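You operate a simulated robot arm through the tools that you are given. There is no shell and no other tool.

The job below is to be done with a simulated robot arm. You get a single attempt, and the scene is never put back.

## Task
Switch the dispenser off first, then shut the paste and air levers and put out its lamp.
Fine: push the table in.
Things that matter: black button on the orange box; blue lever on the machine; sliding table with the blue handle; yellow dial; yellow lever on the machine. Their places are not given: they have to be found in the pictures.

Only the result counts: the job must be done as asked and must still hold three seconds after the hand-in. Knocking over, shifting, dropping, spilling or breaking anything else fails it.

## Robot
A 7-joint arm with a two-finger parallel gripper, fixed in place. Base frame: the origin is on the floor under the middle of its stand, x ahead of it, y to its left, z up. Lengths are in mm, angles in degrees, forces in N, time in s.
It reaches about 1058 mm from its shoulder. Its first joint turns from -166.0 to 166.0 degrees. Payload 4.4 kg.
The tool frame sits at the grasp point between the pads (the TCP): z along the fingers, y along the line on which they close. The tips reach 23 mm beyond it. Largest opening 94 mm; finger width 38, thickness 10; the body of the gripper, 54 by 96 mm, starts 39 mm behind the TCP.
Orientation is that of the tool frame in the base frame, as a unit quaternion [x, y, z, w]. With the fingers straight down and closing along the base's y, the tool's x points along the base's -x, its y along +y and its z along -z.

## Interface
- The arm moves only by the tool send_rows. Its argument "deltas" is a list that holds one entry, the list of rows, each a list of 7 numbers: the shift along the tool's x, y, z in units of 100 mm (1.0 is 100 mm), then the turn, a rotation vector about the tool's x, y, z in units of 60 degrees (1.0 is 60 degrees), then the opening in per cent of the stroke, from 0 (shut) to 100 (fully open). In form: [[[tx, ty, tz, rx, ry, rz, grip], ...]]. A call has 1 to 20 rows; each row is the pose to reach, as a shift and turn from the pose commanded when the call began, along the tool's axes at that moment. A call with a number of a shift or a turn outside -1 to 1 is refused whole. Rows are played at 5 a second. More than 50 mm and 8.6 degrees between two rows, or a gripper value outside its range, and nothing of the call is played. Where a pose cannot be reached the arm comes as near as it can. A force on the tool above 60 N (or 10 N above the force at the start of the call, whichever is more), or a blocked arm, ends the call early, and 0.2 s more pass. The fingers move at their own pace (about 108 mm/s each) and stop on an object; they squeeze with about 39 N. The grip force told is the motor's: it shows also when the fingers shut on nothing. Time passes only in rows, and 0.2 s behind the last, so rows that repeat a pose let the fingers close. The reply holds the time, the measured pose of the TCP, the force on the tool along the base axes, the opening and the grip force, in the units named above and with some noise, with the torque about the TCP (base axes, N m) and any sound that the robot's microphone picked up, and new pictures: "views" is both (left out), scene, wrist or none.
- Cameras (640 x 400 px; columns grow to the right, rows downward): "scene" is fixed at [220.8, 498.2, 1689.5]; the picture's right is [-0.70, -0.71, 0.00], its down [-0.33, 0.33, -0.89] and it looks along [0.63, -0.62, -0.46] (base axes); focal length 298 px, centre (320, 200). "wrist" rides on the gripper at [86, 16, -75] in the tool frame; the picture's right is [-0.18, 0.98, 0.00], its down [-0.58, -0.11, -0.81] and it looks along [-0.79, -0.15, 0.59] (tool axes); focal length 243 px, centre (320, 200).
- probe_pixels(camera, pixels): for up to 12 pixels [column, row] of the newest picture of that camera ("zoom" is the newest enlarged one), the place [x, y, z] in the base frame of the surface seen there, good to about 2 mm. No time passes.
- zoom(camera, box): a new picture of the part [left, top, right, bottom] of that camera's present view, enlarged. No time passes.
- job_done(): hands the job in; it is judged then, once.

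Open the gripper and draw the arm clear of the work before you hand the job in, unless the task says otherwise.

The tools are called after "Emit:" by a JSON object that holds its "op" and its "data". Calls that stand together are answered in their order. send_rows: Moves the arm, as the interface text tells. Its arguments: {"type":"object","properties":{"deltas":{"type":"array","items":{"type":"array","items":{"type":"array","items":{"type":"number"}}}},"views":{"type":"string","enum":["both","scene","wrist","none"]}},"required":["deltas"]} The other tools are called the same way: probe_pixels (camera, pixels) gives the place of the surface under pixels of a picture; zoom (camera, box) takes an enlarged picture of a part of a camera's view; job_done () hands the job in.

At the start:

```text
clock: 0.0
eef_pos: [441.1, 105.4, 1525.8]
ee_rot: [0.001, 1.0, -0.001, 0.0]
wrist_force: [-0.5, 0.3, -0.7]
ft_torque: [0.0, 0.01, -0.04]
grip_width: 93.9
grasp_force: 0.1
```

scene: 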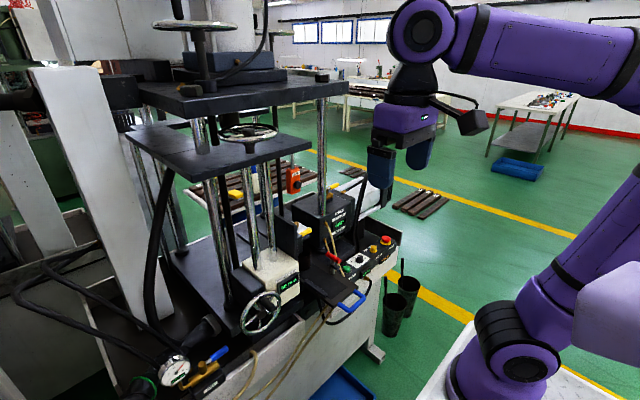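
wrist: 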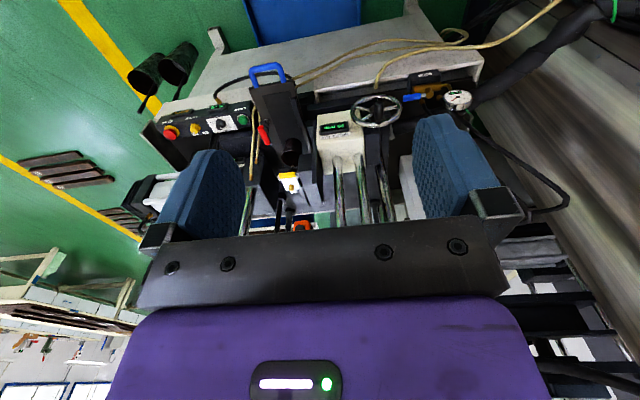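

I begin by looking closely at the scene: the machine with the sliding table (blue handle near scene (350,300)), the panel near (370,255) and the levers near (210,360).

Emit:
{"op": "zoom", "data": {"camera": "scene", "box": [300, 210, 430, 320]}}

Emit:
{"op": "zoom", "data": {"camera": "scene", "box": [140, 310, 280, 400]}}

Emit:
{"op": "zoom", "data": {"camera": "scene", "box": [210, 150, 340, 250]}}

Emit:
{"op": "zoom", "data": {"camera": "wrist", "box": [140, 50, 300, 150]}}

Emit:
{"op": "zoom", "data": {"camera": "wrist", "box": [340, 60, 500, 160]}}

Emit:
{"op": "zoom", "data": {"camera": "wrist", "box": [230, 130, 390, 240]}}

```text
3.64 times, centred on (365, 265) of scene
```

zoom: 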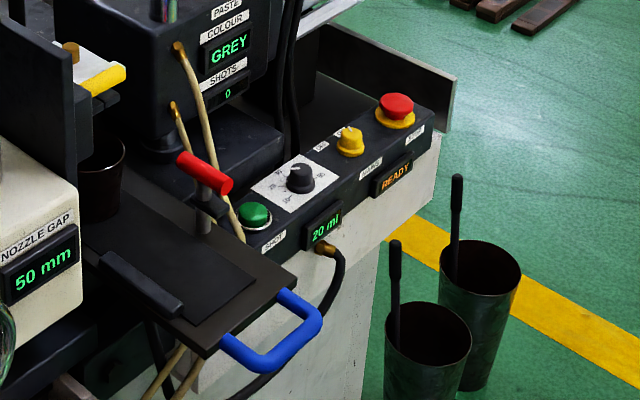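

```text
4.44 times, centred on (210, 355) of scene
```

zoom: 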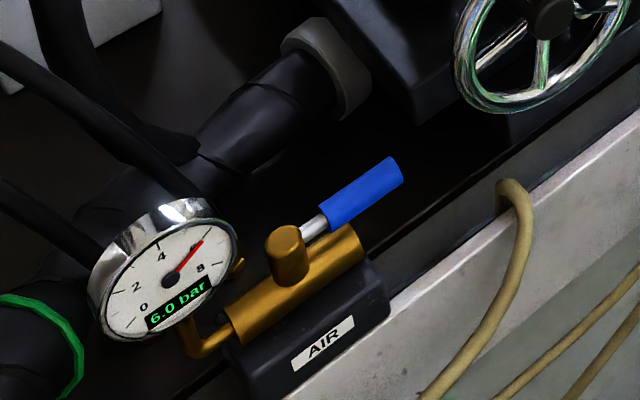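

```text
4.00 times, centred on (275, 200) of scene
```

zoom: 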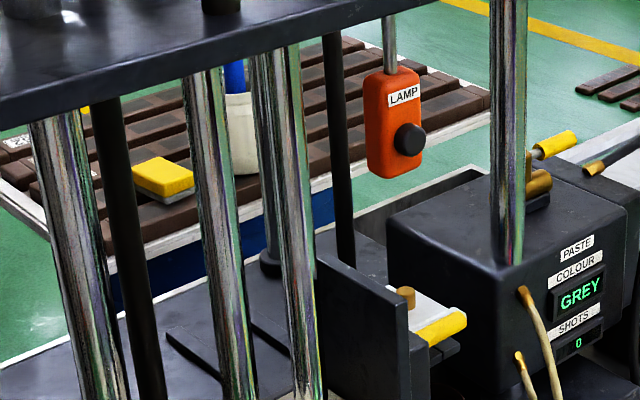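

```text
4.00 times, centred on (220, 100) of wrist
```

zoom: 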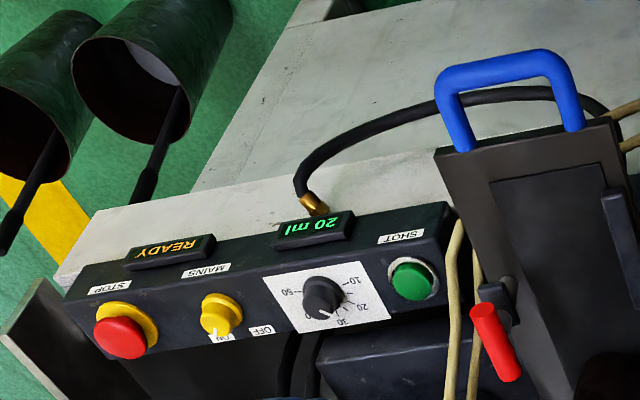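

```text
4.00 times, centred on (420, 110) of wrist
```

zoom: 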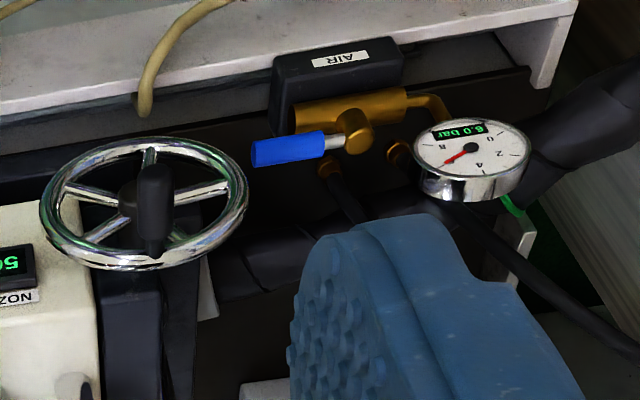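

```text
3.64 times, centred on (310, 185) of wrist
```

zoom: 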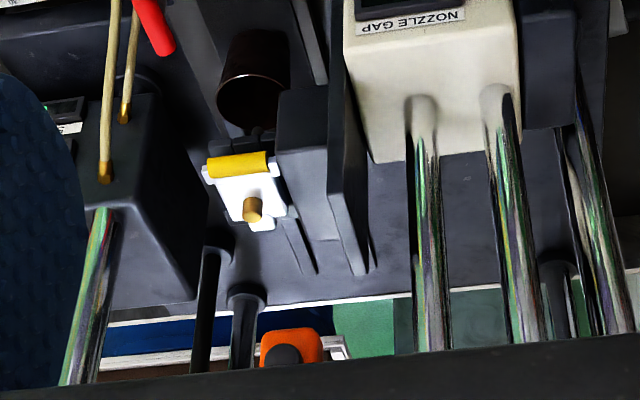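

The yellow dial is the MAINS knob (wrist zoom (220,315)), the blue lever is at AIR, a yellow lever appears behind the PASTE box, and the LAMP box hangs from above. I probe places.

Emit:
{"op": "probe_pixels", "data": {"camera": "scene", "pixels": [[371, 249], [386, 241], [361, 260], [352, 267], [351, 302], [341, 261], [211, 362], [222, 353], [203, 368], [205, 388], [172, 372], [262, 313]]}}

Emit:
{"op": "probe_pixels", "data": {"camera": "scene", "pixels": [[328, 185], [334, 186], [322, 189], [323, 195], [304, 231], [301, 224], [295, 185], [291, 175], [320, 200], [319, 220], [308, 203], [329, 210]]}}

Emit:
{"op": "probe_pixels", "data": {"camera": "wrist", "pixels": [[195, 129], [170, 132], [221, 125], [243, 120], [267, 68], [265, 135], [413, 98], [428, 93], [458, 98], [289, 176], [291, 186], [302, 226]]}}

Emit:
{"op": "zoom", "data": {"camera": "scene", "box": [280, 160, 350, 240]}}

Emit:
{"op": "zoom", "data": {"camera": "scene", "box": [340, 225, 410, 275]}}

```text
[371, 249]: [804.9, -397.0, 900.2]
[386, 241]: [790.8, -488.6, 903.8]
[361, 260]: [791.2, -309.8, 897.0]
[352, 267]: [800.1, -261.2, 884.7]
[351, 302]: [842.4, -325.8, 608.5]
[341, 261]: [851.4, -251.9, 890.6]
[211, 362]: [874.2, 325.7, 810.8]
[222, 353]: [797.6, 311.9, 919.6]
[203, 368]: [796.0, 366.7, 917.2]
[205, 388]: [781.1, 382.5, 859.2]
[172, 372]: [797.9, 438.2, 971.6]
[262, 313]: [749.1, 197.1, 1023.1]
```

```text
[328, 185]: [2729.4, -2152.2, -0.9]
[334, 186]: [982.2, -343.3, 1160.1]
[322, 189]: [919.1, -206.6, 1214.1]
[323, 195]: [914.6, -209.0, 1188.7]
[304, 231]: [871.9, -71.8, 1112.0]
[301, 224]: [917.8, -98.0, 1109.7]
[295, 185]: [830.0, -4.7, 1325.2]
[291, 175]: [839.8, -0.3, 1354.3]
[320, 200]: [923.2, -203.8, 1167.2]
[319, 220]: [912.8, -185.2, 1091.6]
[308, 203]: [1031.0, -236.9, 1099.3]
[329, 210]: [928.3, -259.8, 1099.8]
```

```text
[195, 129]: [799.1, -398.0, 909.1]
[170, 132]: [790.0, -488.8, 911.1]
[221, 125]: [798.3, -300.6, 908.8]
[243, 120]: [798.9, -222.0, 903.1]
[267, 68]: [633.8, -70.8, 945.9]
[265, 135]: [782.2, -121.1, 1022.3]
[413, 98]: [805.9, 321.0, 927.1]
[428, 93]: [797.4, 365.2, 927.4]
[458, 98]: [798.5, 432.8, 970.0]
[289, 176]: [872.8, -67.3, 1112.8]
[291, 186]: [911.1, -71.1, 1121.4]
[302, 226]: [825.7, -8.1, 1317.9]
```

```text
5.00 times, centred on (315, 200) of scene
```

zoom: 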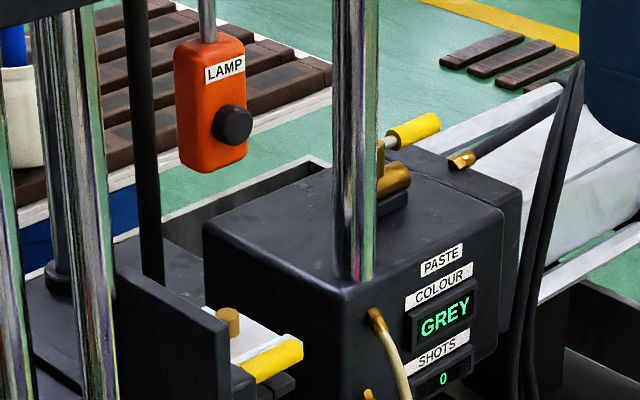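

```text
8.00 times, centred on (375, 250) of scene
```

zoom: 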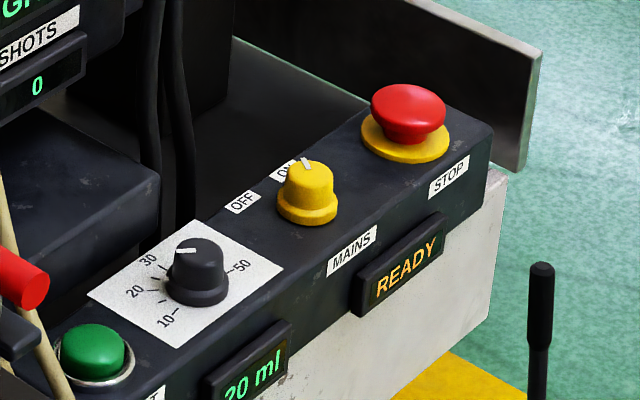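

I probe the lever, lamp button and dial in fine detail from enlarged pictures.

Emit:
{"op": "zoom", "data": {"camera": "scene", "box": [310, 175, 350, 215]}}

```text
10.00 times, centred on (330, 195) of scene
```

zoom: 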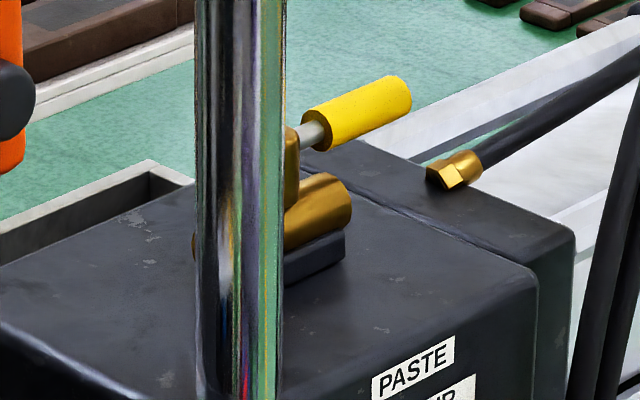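

The paste valve: brass body on top of the box, stem, and a yellow handle pointing toward -y side. I probe its handle, stem and body.

Emit:
{"op": "probe_pixels", "data": {"camera": "zoom", "pixels": [[395, 95], [360, 115], [325, 130], [310, 133], [292, 150], [294, 180], [320, 215], [340, 195], [315, 260], [240, 200], [400, 300], [100, 260]]}}

Emit:
{"op": "zoom", "data": {"camera": "scene", "box": [280, 155, 320, 195]}}

```text
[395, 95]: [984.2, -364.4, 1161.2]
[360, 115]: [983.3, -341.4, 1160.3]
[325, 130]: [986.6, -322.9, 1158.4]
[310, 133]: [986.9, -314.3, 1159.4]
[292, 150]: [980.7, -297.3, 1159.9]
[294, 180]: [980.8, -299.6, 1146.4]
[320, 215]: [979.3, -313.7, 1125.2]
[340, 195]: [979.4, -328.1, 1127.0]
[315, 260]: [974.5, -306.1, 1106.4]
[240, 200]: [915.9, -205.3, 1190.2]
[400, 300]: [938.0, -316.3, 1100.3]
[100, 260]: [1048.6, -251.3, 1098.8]
```

```text
10.00 times, centred on (300, 175) of scene
```

zoom: 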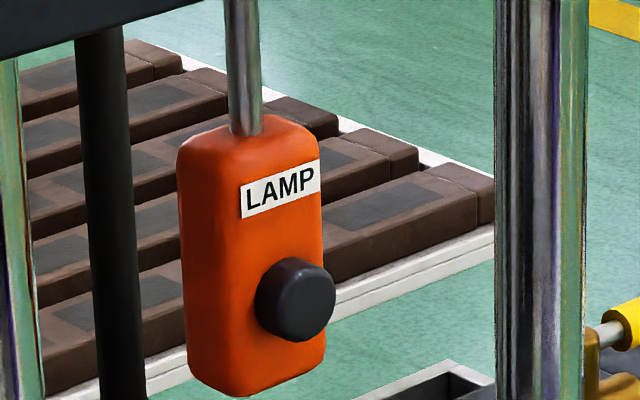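

Now I map the obstacles: upper plates, columns and the lamp box.

Emit:
{"op": "probe_pixels", "data": {"camera": "zoom", "pixels": [[295, 300], [295, 270], [325, 310], [215, 250], [300, 250], [245, 130], [245, 380], [245, 60], [100, 200], [540, 200], [310, 150], [190, 160]]}}

Emit:
{"op": "probe_pixels", "data": {"camera": "scene", "pixels": [[347, 85], [345, 92], [250, 105], [200, 115], [145, 92], [305, 144], [250, 160], [205, 178], [130, 132], [245, 132], [240, 90], [320, 150]]}}

Emit:
{"op": "probe_pixels", "data": {"camera": "scene", "pixels": [[266, 200], [250, 220], [213, 220], [280, 190], [260, 270], [250, 285], [310, 240], [290, 235], [325, 245], [318, 255], [340, 285], [360, 215]]}}

```text
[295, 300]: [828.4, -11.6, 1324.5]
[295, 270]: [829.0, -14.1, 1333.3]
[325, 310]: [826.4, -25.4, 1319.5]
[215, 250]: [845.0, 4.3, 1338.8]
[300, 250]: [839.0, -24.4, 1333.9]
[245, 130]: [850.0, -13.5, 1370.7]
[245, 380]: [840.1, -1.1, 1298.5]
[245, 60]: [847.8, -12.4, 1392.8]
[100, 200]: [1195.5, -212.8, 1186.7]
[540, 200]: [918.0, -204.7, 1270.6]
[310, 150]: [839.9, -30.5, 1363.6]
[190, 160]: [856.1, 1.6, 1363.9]
```

```text
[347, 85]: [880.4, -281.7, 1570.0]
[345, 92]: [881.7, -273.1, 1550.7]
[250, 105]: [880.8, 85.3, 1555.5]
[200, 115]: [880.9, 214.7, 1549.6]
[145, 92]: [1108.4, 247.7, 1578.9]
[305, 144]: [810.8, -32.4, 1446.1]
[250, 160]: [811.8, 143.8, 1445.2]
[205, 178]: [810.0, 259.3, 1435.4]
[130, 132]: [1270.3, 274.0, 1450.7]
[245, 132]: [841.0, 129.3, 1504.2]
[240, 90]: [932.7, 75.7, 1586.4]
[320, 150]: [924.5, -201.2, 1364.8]
```

```text
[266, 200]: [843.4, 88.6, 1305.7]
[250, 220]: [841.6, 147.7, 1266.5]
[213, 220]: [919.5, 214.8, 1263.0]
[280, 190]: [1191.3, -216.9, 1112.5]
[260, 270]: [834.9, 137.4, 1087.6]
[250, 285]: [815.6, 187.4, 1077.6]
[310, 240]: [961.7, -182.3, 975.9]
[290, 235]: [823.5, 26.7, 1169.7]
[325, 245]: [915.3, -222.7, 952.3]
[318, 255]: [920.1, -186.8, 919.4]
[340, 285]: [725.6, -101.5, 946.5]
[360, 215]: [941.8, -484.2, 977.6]
```

I probe the robot's own base/shoulder to estimate the reach, and look closely at the dial labels.

Emit:
{"op": "probe_pixels", "data": {"camera": "scene", "pixels": [[520, 345], [480, 380], [455, 370], [500, 310], [570, 290], [620, 250], [425, 30], [600, 80], [520, 35], [560, 325], [600, 300], [410, 115]]}}

Emit:
{"op": "zoom", "data": {"camera": "scene", "box": [355, 235, 395, 265]}}

Emit:
{"op": "zoom", "data": {"camera": "wrist", "box": [175, 110, 225, 145]}}

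```text
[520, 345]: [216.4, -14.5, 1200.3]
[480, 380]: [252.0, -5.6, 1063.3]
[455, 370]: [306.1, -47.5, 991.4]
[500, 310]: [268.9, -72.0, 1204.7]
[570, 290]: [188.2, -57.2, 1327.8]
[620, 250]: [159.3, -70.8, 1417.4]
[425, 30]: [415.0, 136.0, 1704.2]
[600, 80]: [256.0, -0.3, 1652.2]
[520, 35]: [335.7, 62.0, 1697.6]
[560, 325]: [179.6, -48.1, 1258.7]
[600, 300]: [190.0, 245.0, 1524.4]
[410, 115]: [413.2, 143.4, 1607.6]
```

```text
13.33 times, centred on (375, 250) of scene
```

zoom: 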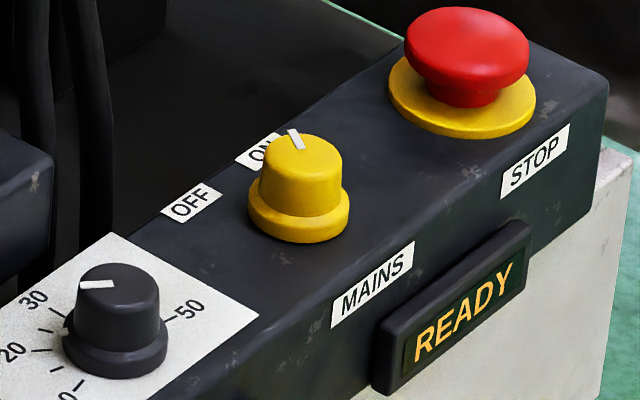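

```text
11.43 times, centred on (200, 128) of wrist
```

zoom: 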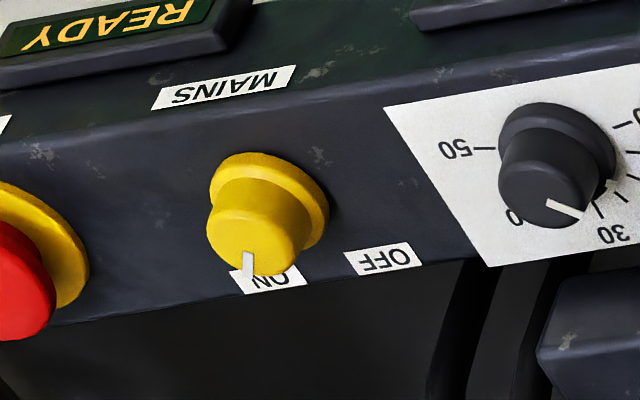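

I check the robot base position and stand, and the dial geometry from the wrist enlargement.

Emit:
{"op": "probe_pixels", "data": {"camera": "zoom", "pixels": [[255, 230], [248, 260], [290, 190], [270, 280], [385, 258], [320, 160], [200, 220], [240, 80], [150, 200], [420, 300], [310, 235], [215, 180]]}}

Emit:
{"op": "probe_pixels", "data": {"camera": "scene", "pixels": [[430, 390], [560, 395], [470, 340], [630, 390], [600, 360], [480, 330], [540, 390], [450, 395], [575, 375], [520, 390], [620, 330], [635, 290]]}}

Emit:
{"op": "zoom", "data": {"camera": "scene", "box": [430, 230, 640, 400]}}

```text
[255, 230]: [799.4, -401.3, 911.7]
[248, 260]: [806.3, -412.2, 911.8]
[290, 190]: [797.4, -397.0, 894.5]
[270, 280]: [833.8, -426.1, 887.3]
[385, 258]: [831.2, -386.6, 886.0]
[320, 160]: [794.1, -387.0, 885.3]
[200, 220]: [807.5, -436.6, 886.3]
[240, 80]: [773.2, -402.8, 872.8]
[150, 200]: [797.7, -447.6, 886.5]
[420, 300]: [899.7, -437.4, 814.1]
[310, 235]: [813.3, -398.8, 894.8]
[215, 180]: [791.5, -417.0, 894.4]
```

```text
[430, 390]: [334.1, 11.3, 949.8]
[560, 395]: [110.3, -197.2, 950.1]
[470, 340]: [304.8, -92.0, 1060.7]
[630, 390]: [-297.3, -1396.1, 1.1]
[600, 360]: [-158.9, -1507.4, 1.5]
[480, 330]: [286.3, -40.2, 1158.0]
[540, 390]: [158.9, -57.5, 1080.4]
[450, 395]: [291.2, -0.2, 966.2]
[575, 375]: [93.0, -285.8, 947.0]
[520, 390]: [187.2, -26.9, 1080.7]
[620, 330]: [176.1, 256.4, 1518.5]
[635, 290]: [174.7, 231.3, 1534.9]
```

```text
2.35 times, centred on (535, 315) of scene
```

zoom: 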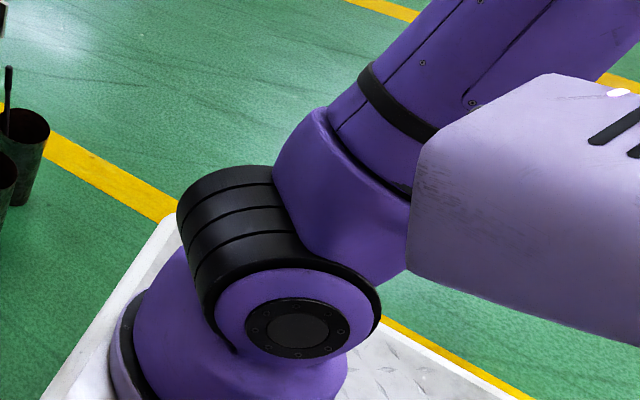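

The dial axis is about (800,-406) with its top at z≈912; ON label lies at about -30° and OFF at about +30° from +x, so it must turn about 60° counter-clockwise seen from above. I start moving the hand toward a spot above the dial.

Emit:
{"op": "send_rows", "data": {"deltas": [[[-0.15, -0.25, 0.25, 0, 0, 0, 100], [-0.3, -0.5, 0.5, 0, 0, 0, 100], [-0.45, -0.75, 0.75, 0, 0, 0, 100], [-0.6, -1.0, 1.0, 0, 0, 0, 100]]], "views": "none"}}

Emit:
{"op": "send_rows", "data": {"deltas": [[[-0.15, -0.25, 0.25, 0, 0, 0, 100], [-0.3, -0.5, 0.5, 0, 0, 0, 100], [-0.45, -0.75, 0.75, 0, 0, 0, 100], [-0.6, -1.0, 1.0, 0, 0, 0, 100]]], "views": "both"}}

```text
clock: 1.0
eef_pos: [499.7, 5.9, 1422.5]
ee_rot: [0.001, 1.0, 0.0, 0.0]
wrist_force: [-0.4, -0.8, -0.5]
ft_torque: [0.01, -0.03, 0.02]
grip_width: 93.9
grasp_force: 0.0
```

```text
clock: 2.0
eef_pos: [561.3, -92.9, 1323.4]
ee_rot: [0.0, 1.0, 0.0, 0.001]
wrist_force: [-0.4, -0.4, 0.3]
ft_torque: [-0.04, -0.07, -0.02]
grip_width: 94.1
grasp_force: 0.1
```

scene: 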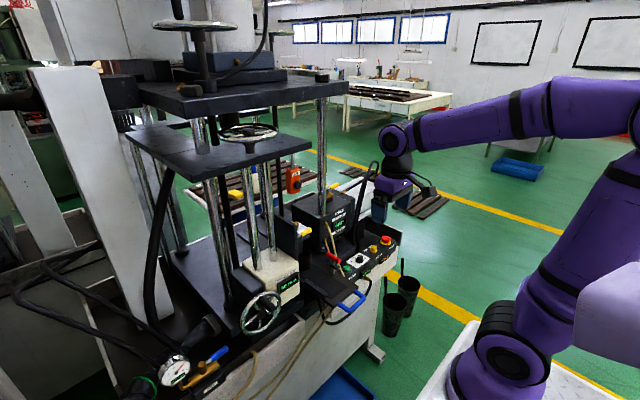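
wrist: 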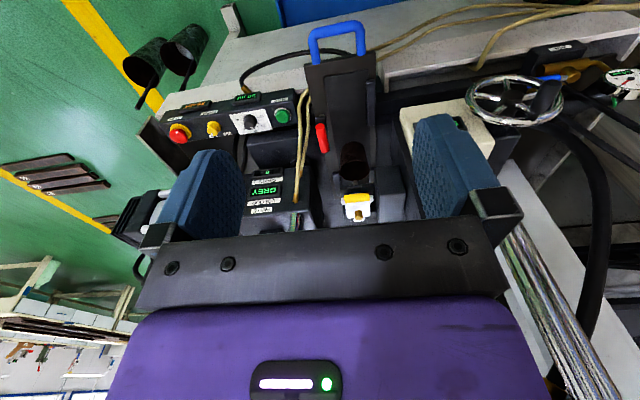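

The path is clear; the wrist view shows the panel with the yellow dial at (213,128). I go on toward it.

Emit:
{"op": "send_rows", "data": {"deltas": [[[-0.15, -0.25, 0.25, 0, 0, 0, 100], [-0.3, -0.5, 0.5, 0, 0, 0, 100], [-0.45, -0.75, 0.75, 0, 0, 0, 100], [-0.6, -1.0, 1.0, 0, 0, 0, 100]]], "views": "none"}}

Emit:
{"op": "send_rows", "data": {"deltas": [[[-0.15, -0.25, 0.25, 0, 0, 0, 100], [-0.3, -0.5, 0.5, 0, 0, 0, 100], [-0.45, -0.75, 0.75, 0, 0, 0, 100], [-0.6, -1.0, 1.0, 0, 0, 0, 100]]], "views": "both"}}

```text
clock: 3.0
eef_pos: [622.9, -194.7, 1223.9]
ee_rot: [0.0, 1.0, 0.0, -0.001]
wrist_force: [-0.8, -0.7, -0.2]
ft_torque: [0.0, -0.04, 0.01]
grip_width: 93.7
grasp_force: 0.0
```

```text
clock: 4.0
eef_pos: [681.0, -293.2, 1124.4]
ee_rot: [0.0, 1.0, 0.0, 0.0]
wrist_force: [0.2, 0.3, -0.4]
ft_torque: [-0.04, 0.0, 0.02]
grip_width: 94.1
grasp_force: 0.1
```

scene: 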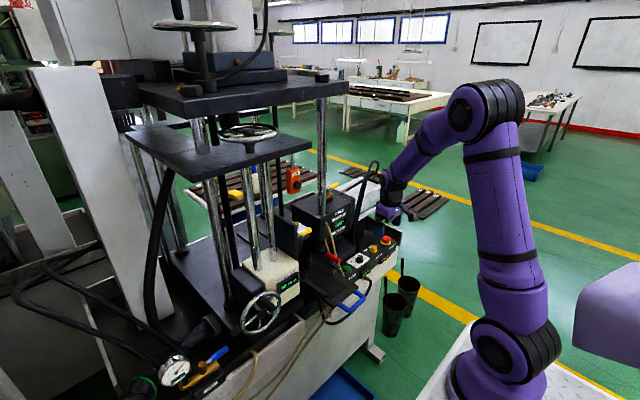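
wrist: 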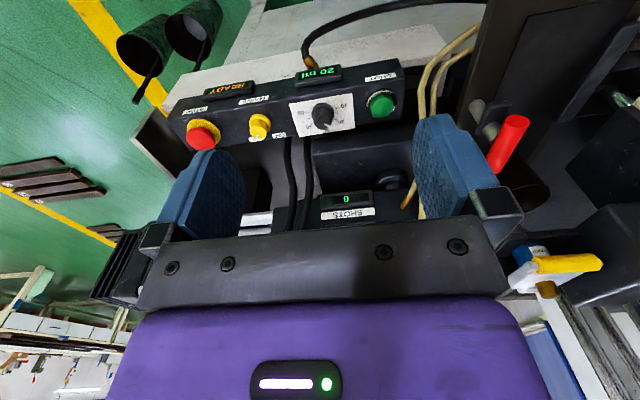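

The dial is now at wrist (260,125). I zoom in for exact positions of the knob, pointer and labels.

Emit:
{"op": "zoom", "data": {"camera": "wrist", "box": [230, 100, 300, 150]}}

```text
8.00 times, centred on (265, 125) of wrist
```

zoom: 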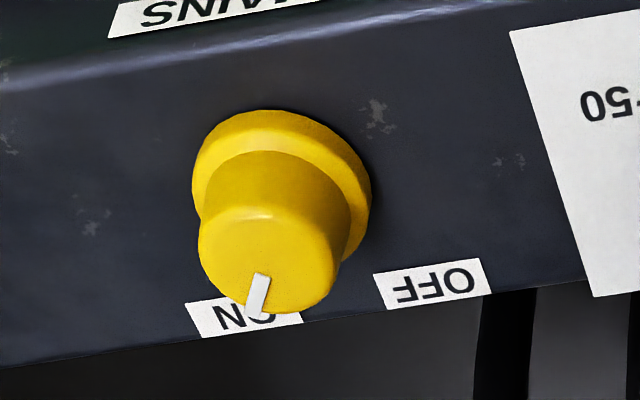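

Emit:
{"op": "probe_pixels", "data": {"camera": "zoom", "pixels": [[265, 260], [260, 280], [255, 312], [205, 245], [330, 260], [265, 215], [270, 305], [240, 316], [433, 284], [285, 115], [198, 180], [365, 205]]}}

```text
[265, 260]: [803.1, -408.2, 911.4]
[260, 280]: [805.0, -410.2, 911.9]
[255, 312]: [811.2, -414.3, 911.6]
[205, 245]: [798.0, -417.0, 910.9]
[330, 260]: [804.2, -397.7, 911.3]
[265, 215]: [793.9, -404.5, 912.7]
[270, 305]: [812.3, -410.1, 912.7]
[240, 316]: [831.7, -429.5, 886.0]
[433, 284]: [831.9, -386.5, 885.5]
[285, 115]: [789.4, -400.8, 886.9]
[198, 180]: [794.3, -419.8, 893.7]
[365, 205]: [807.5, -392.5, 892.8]
```

The knob axis is about (803.5,-407.5), top z 912, flange top 894; the pointer is at about -36° (ON) and OFF is at about +36°. I move above it with the hand pre-turned by -35° so that I can turn counter-clockwise about 70°.

Emit:
{"op": "send_rows", "data": {"deltas": [[[-0.2, -0.2, 0.2, 0, 0, 0, 80], [-0.4, -0.4, 0.4, 0, 0, 0, 65], [-0.6, -0.6, 0.6, 0, 0, 0, 60]]], "views": "none"}}

Emit:
{"op": "send_rows", "data": {"deltas": [[[-0.125, -0.106, 0.16, 0, 0, 0.1167, 60], [-0.25, -0.212, 0.32, 0, 0, 0.2333, 60], [-0.374, -0.317, 0.48, 0, 0, 0.35, 60], [-0.5, -0.423, 0.64, 0, 0, 0.4667, 60], [-0.624, -0.529, 0.8, 0, 0, 0.5833, 60], [-0.624, -0.529, 0.8, 0, 0, 0.5833, 60]]], "views": "both"}}

```text
clock: 4.8
eef_pos: [741.8, -356.1, 1065.1]
ee_rot: [-0.001, 1.0, 0.0, 0.0]
wrist_force: [0.5, 0.7, 0.9]
ft_torque: [-0.02, 0.01, 0.0]
grip_width: 56.5
grasp_force: 0.1
```

```text
clock: 6.2
eef_pos: [803.8, -405.8, 984.6]
ee_rot: [0.302, 0.953, 0.001, 0.0]
wrist_force: [-0.6, 0.0, 0.9]
ft_torque: [-0.02, 0.01, 0.0]
grip_width: 56.2
grasp_force: 0.0
```

scene: 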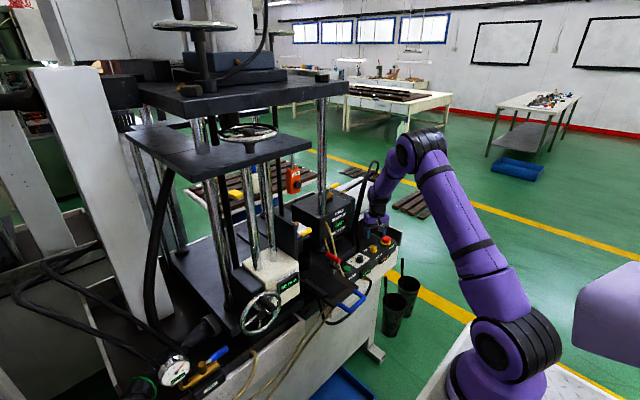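
wrist: 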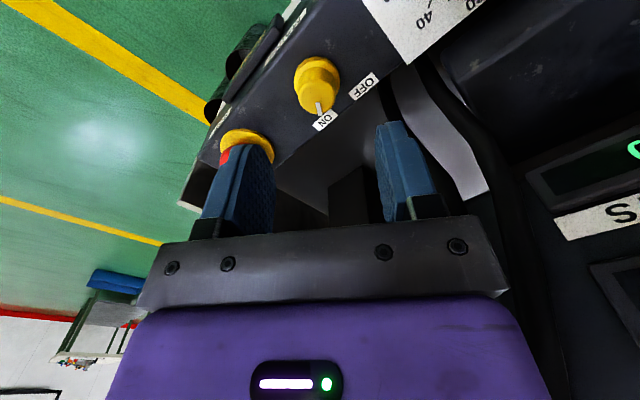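

The knob at wrist (316,85) lies between the fingers' line of approach. I re-probe its top from this closer view before lowering.

Emit:
{"op": "zoom", "data": {"camera": "wrist", "box": [280, 50, 350, 130]}}

```text
5.00 times, centred on (315, 90) of wrist
```

zoom: 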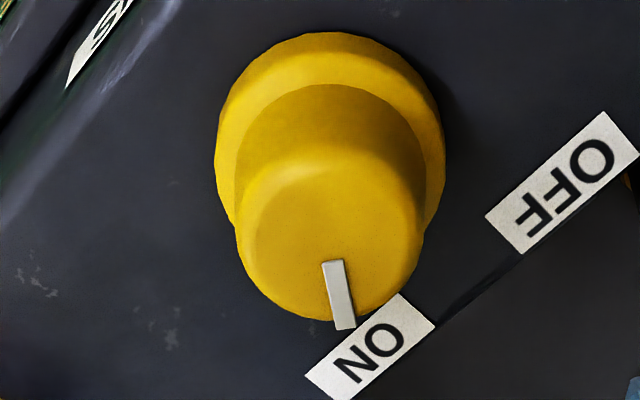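

Emit:
{"op": "probe_pixels", "data": {"camera": "zoom", "pixels": [[331, 235], [331, 160], [331, 312], [248, 235], [414, 235], [332, 265], [345, 325], [222, 160], [440, 160], [370, 345], [560, 185], [330, 40]]}}

```text
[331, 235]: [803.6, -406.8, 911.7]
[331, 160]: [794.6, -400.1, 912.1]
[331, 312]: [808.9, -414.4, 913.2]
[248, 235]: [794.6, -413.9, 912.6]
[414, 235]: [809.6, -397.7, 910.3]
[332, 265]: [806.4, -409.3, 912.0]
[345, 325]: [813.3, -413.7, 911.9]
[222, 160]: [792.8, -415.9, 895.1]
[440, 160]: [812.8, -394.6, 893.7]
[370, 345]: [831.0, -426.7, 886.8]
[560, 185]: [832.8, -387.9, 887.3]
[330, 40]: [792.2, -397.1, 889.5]
```

The knob centre is (802.3,-406.2). I lower the hand so the tips are just above the flange (TCP z≈920), then check.

Emit:
{"op": "send_rows", "data": {"deltas": [[[0.015, 0, 0.2, 0, 0, 0, 60], [0.015, 0, 0.4, 0, 0, 0, 60], [0.015, 0, 0.55, 0, 0, 0, 60], [0.015, 0, 0.66, 0, 0, 0, 60], [0.015, 0, 0.66, 0, 0, 0, 60]]], "views": "both"}}

```text
clock: 7.4
eef_pos: [801.0, -405.5, 917.2]
ee_rot: [0.3, 0.954, -0.001, -0.001]
wrist_force: [-0.2, -0.3, 0.4]
ft_torque: [-0.01, 0.04, -0.03]
grip_width: 56.5
grasp_force: 0.2
```

scene: 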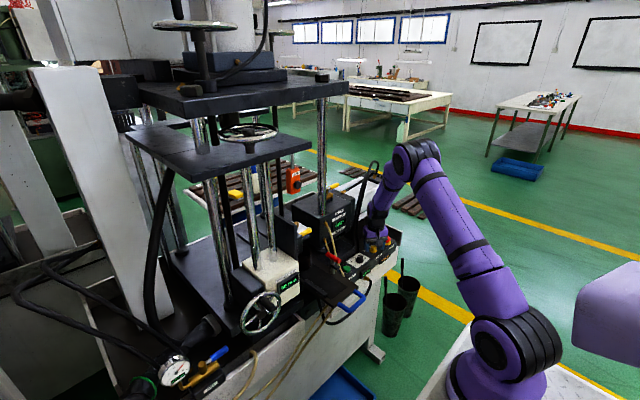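
wrist: 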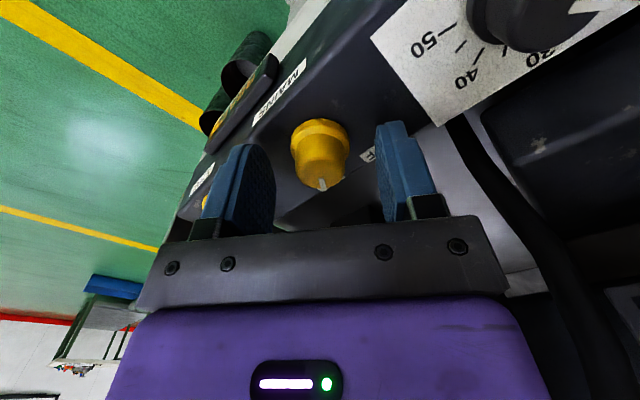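

Fingers straddle the knob with no contact force. I close on it.

Emit:
{"op": "send_rows", "data": {"deltas": [[[0, 0, 0, 0, 0, 0, 40], [0, 0, 0, 0, 0, 0, 10], [0, 0, 0, 0, 0, 0, 10], [0, 0, 0, 0, 0, 0, 10]]], "views": "wrist"}}

```text
clock: 8.4
eef_pos: [801.2, -406.4, 918.1]
ee_rot: [0.3, 0.954, 0.0, 0.0]
wrist_force: [-2.5, -3.8, -2.5]
ft_torque: [-0.21, -0.08, 0.01]
grip_width: 29.0
grasp_force: 44.1
```

wrist: 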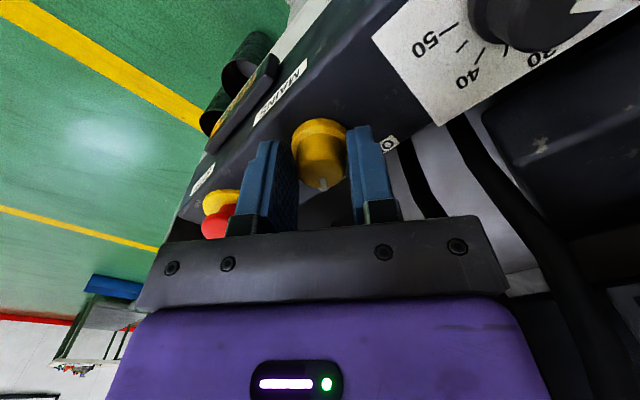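

Gripped at 29 mm width with 44 N. Now I turn the knob counter-clockwise (seen from above) by 30° first, watching the torque and sound.

Emit:
{"op": "send_rows", "data": {"deltas": [[[0, 0, 0, 0, 0, -0.1, 10], [0, 0, 0, 0, 0, -0.2, 10], [0, 0, 0, 0, 0, -0.3, 10], [0, 0, 0, 0, 0, -0.4, 10], [0, 0, 0, 0, 0, -0.5, 10]]], "views": "wrist"}}

```text
clock: 9.6
eef_pos: [800.0, -407.6, 918.0]
ee_rot: [0.044, 0.999, 0.001, -0.001]
wrist_force: [-15.5, -19.7, -9.0]
ft_torque: [-0.38, 0.55, -0.07]
grip_width: 28.8
grasp_force: 45.1
```

wrist: 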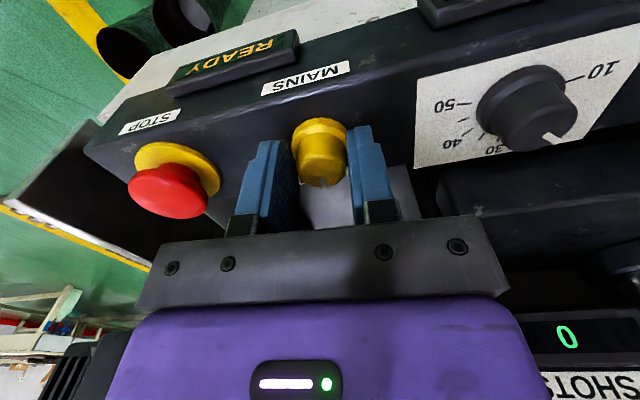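

The knob follows the fingers (pointer stays aligned with the hand); there is a side load of ~25 N, so I shift the hand about 2 mm toward -x,-y to relieve it while turning another 30°.

Emit:
{"op": "send_rows", "data": {"deltas": [[[0.019, -0.017, 0, 0, 0, 0, 10], [0.019, -0.017, 0, 0, 0, -0.1, 10], [0.019, -0.017, 0, 0, 0, -0.2, 10], [0.019, -0.017, 0, 0, 0, -0.3, 10], [0.019, -0.017, 0, 0, 0, -0.4, 10], [0.019, -0.017, 0, 0, 0, -0.5, 10]]], "views": "wrist"}}

```text
clock: 11.0
eef_pos: [800.8, -409.2, 919.6]
ee_rot: [-0.217, 0.976, -0.001, 0.0]
wrist_force: [-0.2, -18.9, -7.8]
ft_torque: [-0.37, -0.21, -0.06]
grip_width: 28.1
grasp_force: 45.1
```

wrist: 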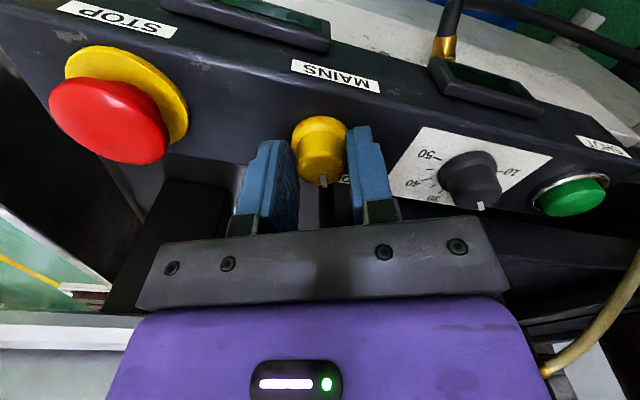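

The displays on the panel (at (250,25) and (485,95)) are now dark. I zoom to check the pointer relative to OFF.

Emit:
{"op": "zoom", "data": {"camera": "wrist", "box": [280, 105, 370, 195]}}

Emit:
{"op": "zoom", "data": {"camera": "scene", "box": [310, 210, 410, 290]}}

```text
4.44 times, centred on (325, 150) of wrist
```

zoom: 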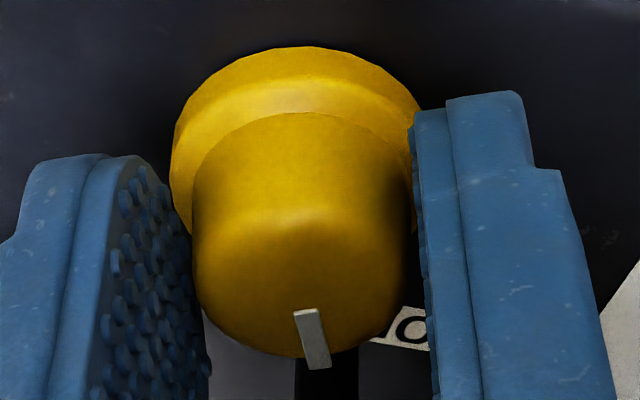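

```text
5.00 times, centred on (360, 250) of scene
```

zoom: 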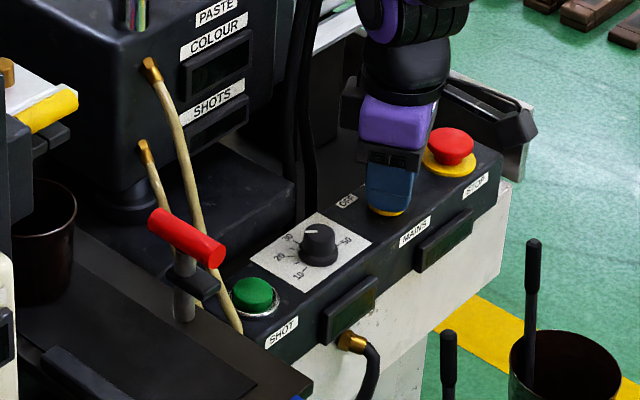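

All displays are dark, so the dispenser is off. I probe the pointer to see how close to the OFF mark it is.

Emit:
{"op": "zoom", "data": {"camera": "wrist", "box": [300, 140, 350, 195]}}

```text
7.27 times, centred on (325, 168) of wrist
```

zoom: 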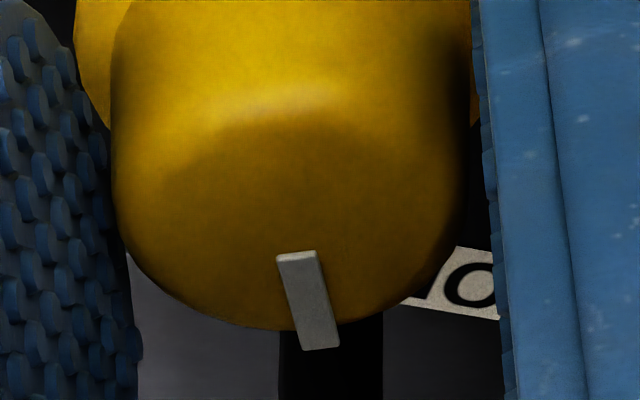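

Emit:
{"op": "probe_pixels", "data": {"camera": "zoom", "pixels": [[297, 260], [300, 280], [310, 310], [317, 340], [288, 210], [450, 305], [425, 290]]}}

```text
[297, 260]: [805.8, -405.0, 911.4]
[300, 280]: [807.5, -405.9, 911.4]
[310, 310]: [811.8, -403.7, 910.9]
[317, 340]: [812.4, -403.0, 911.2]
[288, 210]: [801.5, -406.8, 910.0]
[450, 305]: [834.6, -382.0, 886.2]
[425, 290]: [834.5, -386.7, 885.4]
```

The pointer is at about +18..25°, while OFF is at about +33°. I turn about 14° more in the same direction, watching the load.

Emit:
{"op": "send_rows", "data": {"deltas": [[[0, -0.008, 0, 0, 0, -0.08, 10], [0, -0.016, 0, 0, 0, -0.16, 10], [0, -0.016, 0, 0, 0, -0.235, 10], [0, -0.016, 0, 0, 0, -0.235, 10]]], "views": "wrist"}}

Emit:
{"op": "zoom", "data": {"camera": "wrist", "box": [280, 105, 370, 195]}}

```text
clock: 12.0
eef_pos: [800.6, -409.1, 920.5]
ee_rot: [-0.335, 0.942, 0.0, 0.001]
wrist_force: [-3.4, -7.5, 8.4]
ft_torque: [0.25, -0.25, -0.2]
grip_width: 28.1
grasp_force: 45.4
```

wrist: 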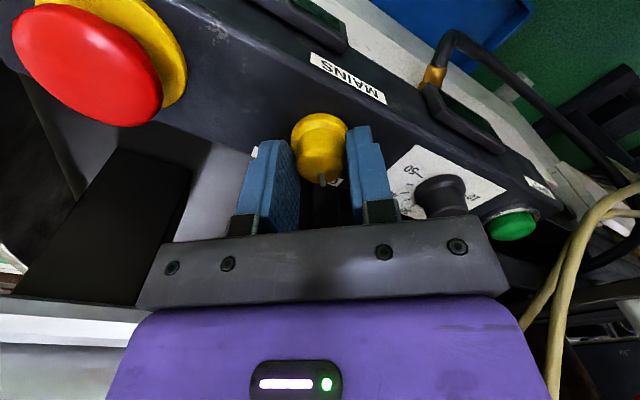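

```text
4.44 times, centred on (325, 150) of wrist
```

zoom: 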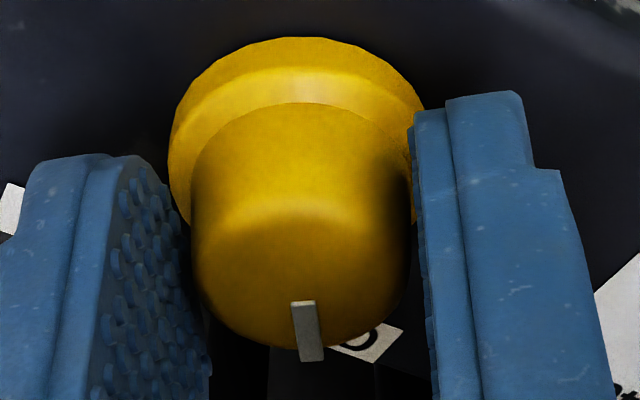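

The torque rose and the pointer slipped slightly relative to the fingers, so the dial is at its stop. I release, rise and look at it.

Emit:
{"op": "send_rows", "data": {"deltas": [[[0, 0, 0, 0, 0, 0, 60], [0, 0, 0, 0, 0, 0, 60], [0, 0, -0.2, 0, 0, 0, 60], [0, 0, -0.5, 0, 0, 0, 60], [0, 0, -0.9, 0, 0, 0, 60]]], "views": "both"}}

Emit:
{"op": "zoom", "data": {"camera": "wrist", "box": [260, 30, 380, 130]}}

```text
clock: 13.2
eef_pos: [802.3, -409.2, 1011.2]
ee_rot: [-0.334, 0.942, 0.001, -0.001]
wrist_force: [0.2, 0.2, 0.4]
ft_torque: [0.03, 0.03, -0.02]
grip_width: 56.4
grasp_force: 0.0
```

scene: 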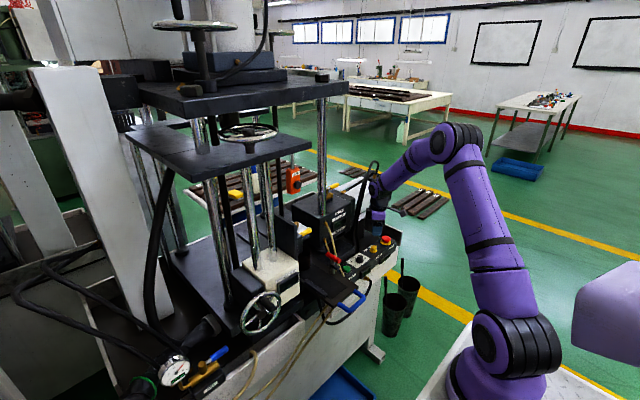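
wrist: 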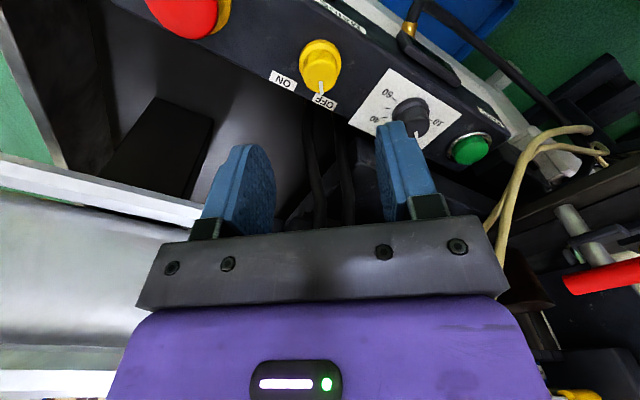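

```text
4.00 times, centred on (320, 80) of wrist
```

zoom: 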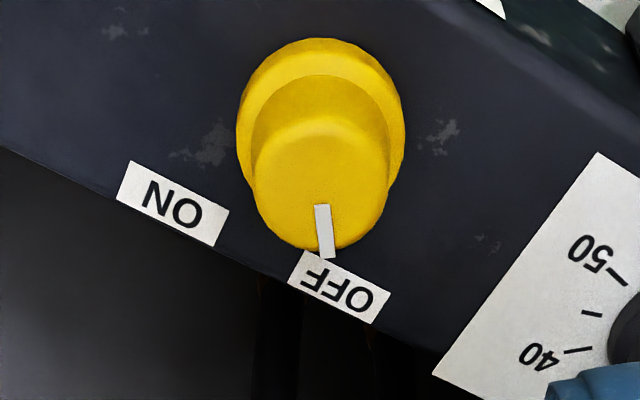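

The dial points at OFF. Next the paste valve: I back off and rise to look at the yellow lever from the front.

Emit:
{"op": "send_rows", "data": {"deltas": [[[0.03, 0.12, -0.2, 0, 0, 0.13, 60], [0.06, 0.24, -0.4, 0, 0, 0.26, 60], [0.09, 0.36, -0.6, 0, 0, 0.39, 60], [0.12, 0.48, -0.75, 0, 0, 0.52, 60], [0.15, 0.6, -0.9, 0, 0, 0.65, 60]]], "views": "none"}}

Emit:
{"op": "send_rows", "data": {"deltas": [[[0.12, 0.1, -0.3, 0, 0, 0, 50], [0.25, 0.2, -0.6, 0, 0, 0, 20], [0.5, 0.38, -1.0, 0, 0, 0, 0]]], "views": "both"}}

```text
clock: 14.4
eef_pos: [752.2, -373.4, 1100.7]
ee_rot: [0.0, 1.0, 0.0, 0.0]
wrist_force: [0.3, 0.6, -0.7]
ft_torque: [0.0, -0.02, -0.01]
grip_width: 56.5
grasp_force: 0.2
```

```text
refused: row 3 steps farther than a row can; nothing moved
```

The second call was refused for a too-long step; I resend with smaller steps.

Emit:
{"op": "send_rows", "data": {"deltas": [[[0.12, 0.1, -0.25, 0, 0, 0, 50], [0.25, 0.2, -0.5, 0, 0, 0, 20], [0.38, 0.3, -0.75, 0, 0, 0, 0], [0.5, 0.38, -1.0, 0, 0, 0, 0]]], "views": "both"}}

```text
clock: 15.4
eef_pos: [699.9, -334.6, 1200.8]
ee_rot: [-0.001, 1.0, 0.0, -0.001]
wrist_force: [-0.2, -0.2, -0.5]
ft_torque: [0.04, 0.01, -0.03]
grip_width: 0.0
grasp_force: 38.9
```

scene: 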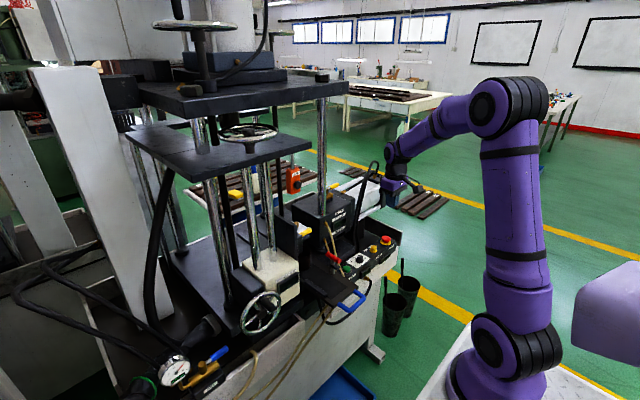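
wrist: 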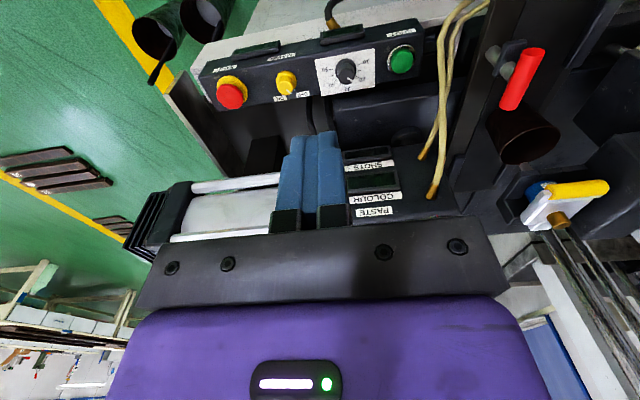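

The lever is hidden behind the hand here, so I rely on the scene camera. I plan to use the closed fingers as a peg from above, behind the handle (+x side), and pull it toward -x (clockwise, the usual shutting way), feeling for resistance; first I rise and move forward above it.

Emit:
{"op": "send_rows", "data": {"deltas": [[[-0.2, 0, -0.3, 0, 0, 0, 0], [-0.4, -0.05, -0.6, 0, 0, 0, 0], [-0.7, -0.1, -0.75, 0, 0, 0, 0], [-1.0, -0.2, -0.75, 0, 0, 0, 0]]], "views": "scene"}}

```text
clock: 16.4
eef_pos: [801.4, -353.2, 1274.3]
ee_rot: [0.0, 1.0, 0.0, 0.0]
wrist_force: [0.0, 0.0, 0.1]
ft_torque: [-0.02, -0.02, -0.04]
grip_width: 0.0
grasp_force: 39.1
```

scene: 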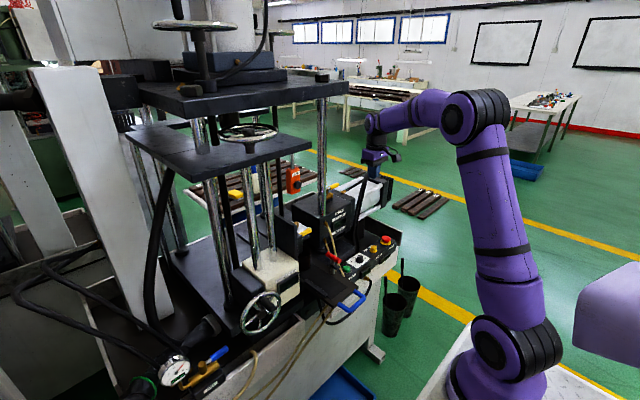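

There is a black hose loop near scene (370,170) close to the hand's path; I zoom and probe it.

Emit:
{"op": "zoom", "data": {"camera": "scene", "box": [310, 130, 410, 220]}}

```text
4.44 times, centred on (360, 175) of scene
```

zoom: 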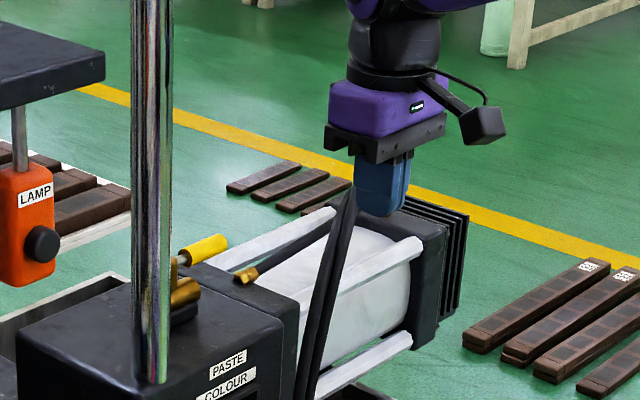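

Emit:
{"op": "probe_pixels", "data": {"camera": "zoom", "pixels": [[346, 200], [330, 270], [312, 350], [375, 185], [260, 270], [310, 240], [245, 275], [220, 245], [385, 250], [440, 210], [410, 110], [155, 200]]}}

```text
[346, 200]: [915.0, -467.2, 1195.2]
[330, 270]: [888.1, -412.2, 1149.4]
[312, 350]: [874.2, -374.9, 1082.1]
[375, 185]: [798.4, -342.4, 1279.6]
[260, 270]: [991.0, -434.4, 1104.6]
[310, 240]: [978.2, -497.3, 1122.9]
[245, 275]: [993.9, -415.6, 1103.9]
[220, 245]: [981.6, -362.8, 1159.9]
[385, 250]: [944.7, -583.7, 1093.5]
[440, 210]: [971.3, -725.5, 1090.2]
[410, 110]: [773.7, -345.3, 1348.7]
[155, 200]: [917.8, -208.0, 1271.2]
```

The hose loop tops out near (915,-470,1205), clear of the planned corridor (y≈-355, tips at z≥1250). I move on forward above the lever.

Emit:
{"op": "send_rows", "data": {"deltas": [[[-0.35, 0, 0, 0, 0, 0, 0], [-0.7, 0, 0, 0, 0, 0, 0], [-1.0, 0, 0, 0, 0, 0, 0]]], "views": "scene"}}

```text
clock: 17.2
eef_pos: [901.8, -355.0, 1273.0]
ee_rot: [-0.001, 1.0, -0.001, -0.001]
wrist_force: [-0.6, -0.9, 1.4]
ft_torque: [0.01, -0.02, 0.02]
grip_width: 0.2
grasp_force: 39.0
```

scene: 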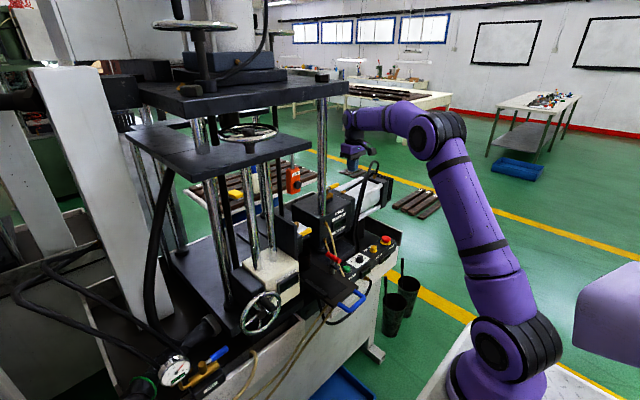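

Clear of plate and post. I continue forward to x≈1030.

Emit:
{"op": "send_rows", "data": {"deltas": [[[-0.35, 0, 0, 0, 0, 0, 0], [-0.7, 0, 0, 0, 0, 0, 0], [-1.0, 0, 0, 0, 0, 0, 0]]], "views": "scene"}}

Emit:
{"op": "zoom", "data": {"camera": "scene", "box": [300, 80, 400, 210]}}

```text
clock: 18.0
eef_pos: [999.6, -353.1, 1277.6]
ee_rot: [-0.001, 1.0, 0.0, -0.001]
wrist_force: [-0.7, -0.2, 1.9]
ft_torque: [-0.02, -0.06, -0.03]
grip_width: 0.0
grasp_force: 38.8
```

scene: 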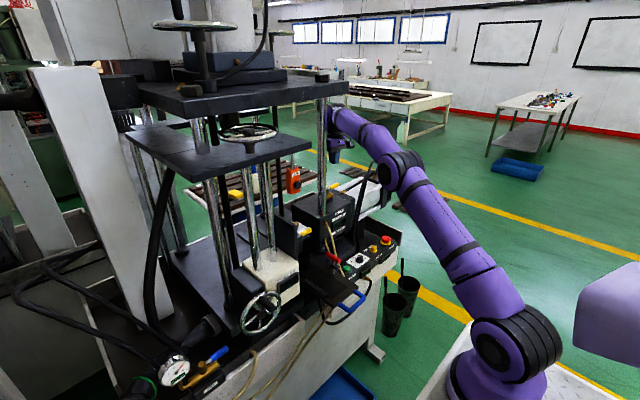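

```text
3.08 times, centred on (350, 145) of scene
```

zoom: 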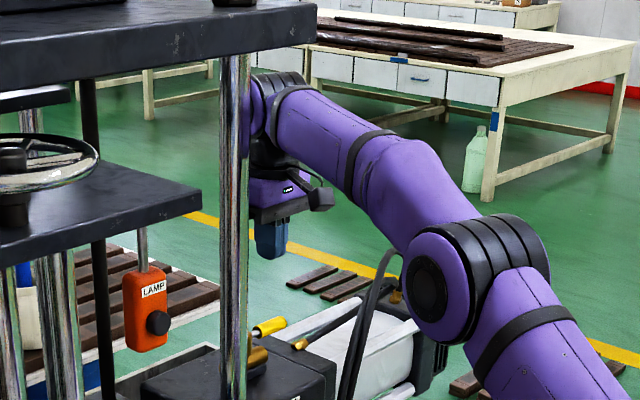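

I check the forearm and elbow clearance above the hoses and the post.

Emit:
{"op": "probe_pixels", "data": {"camera": "zoom", "pixels": [[395, 245], [440, 290], [330, 170], [380, 255], [265, 90], [320, 200], [275, 240], [410, 330], [300, 120], [260, 160], [350, 120], [495, 250]]}}

```text
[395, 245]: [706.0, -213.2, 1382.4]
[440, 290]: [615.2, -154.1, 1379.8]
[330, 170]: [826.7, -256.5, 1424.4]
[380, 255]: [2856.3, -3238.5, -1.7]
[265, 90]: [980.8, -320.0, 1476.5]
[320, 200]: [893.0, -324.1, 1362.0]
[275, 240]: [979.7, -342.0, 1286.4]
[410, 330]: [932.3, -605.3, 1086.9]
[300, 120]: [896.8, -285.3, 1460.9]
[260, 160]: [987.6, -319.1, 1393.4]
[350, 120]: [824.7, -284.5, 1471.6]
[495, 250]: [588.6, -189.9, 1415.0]
```

Clearances are good (≥60 mm to the post). I take a precise look at the handle once more before descending behind it.

Emit:
{"op": "zoom", "data": {"camera": "scene", "box": [318, 178, 348, 208]}}

```text
13.33 times, centred on (333, 193) of scene
```

zoom: 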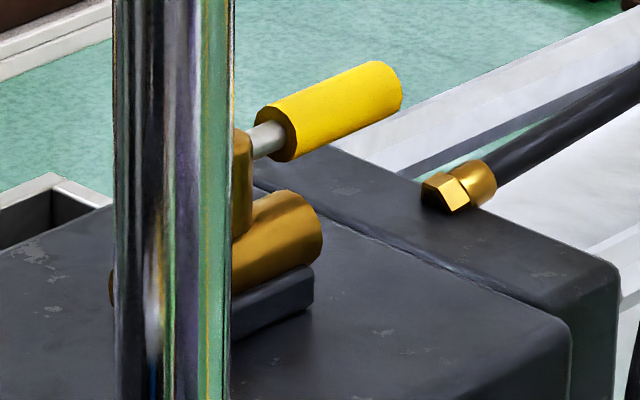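

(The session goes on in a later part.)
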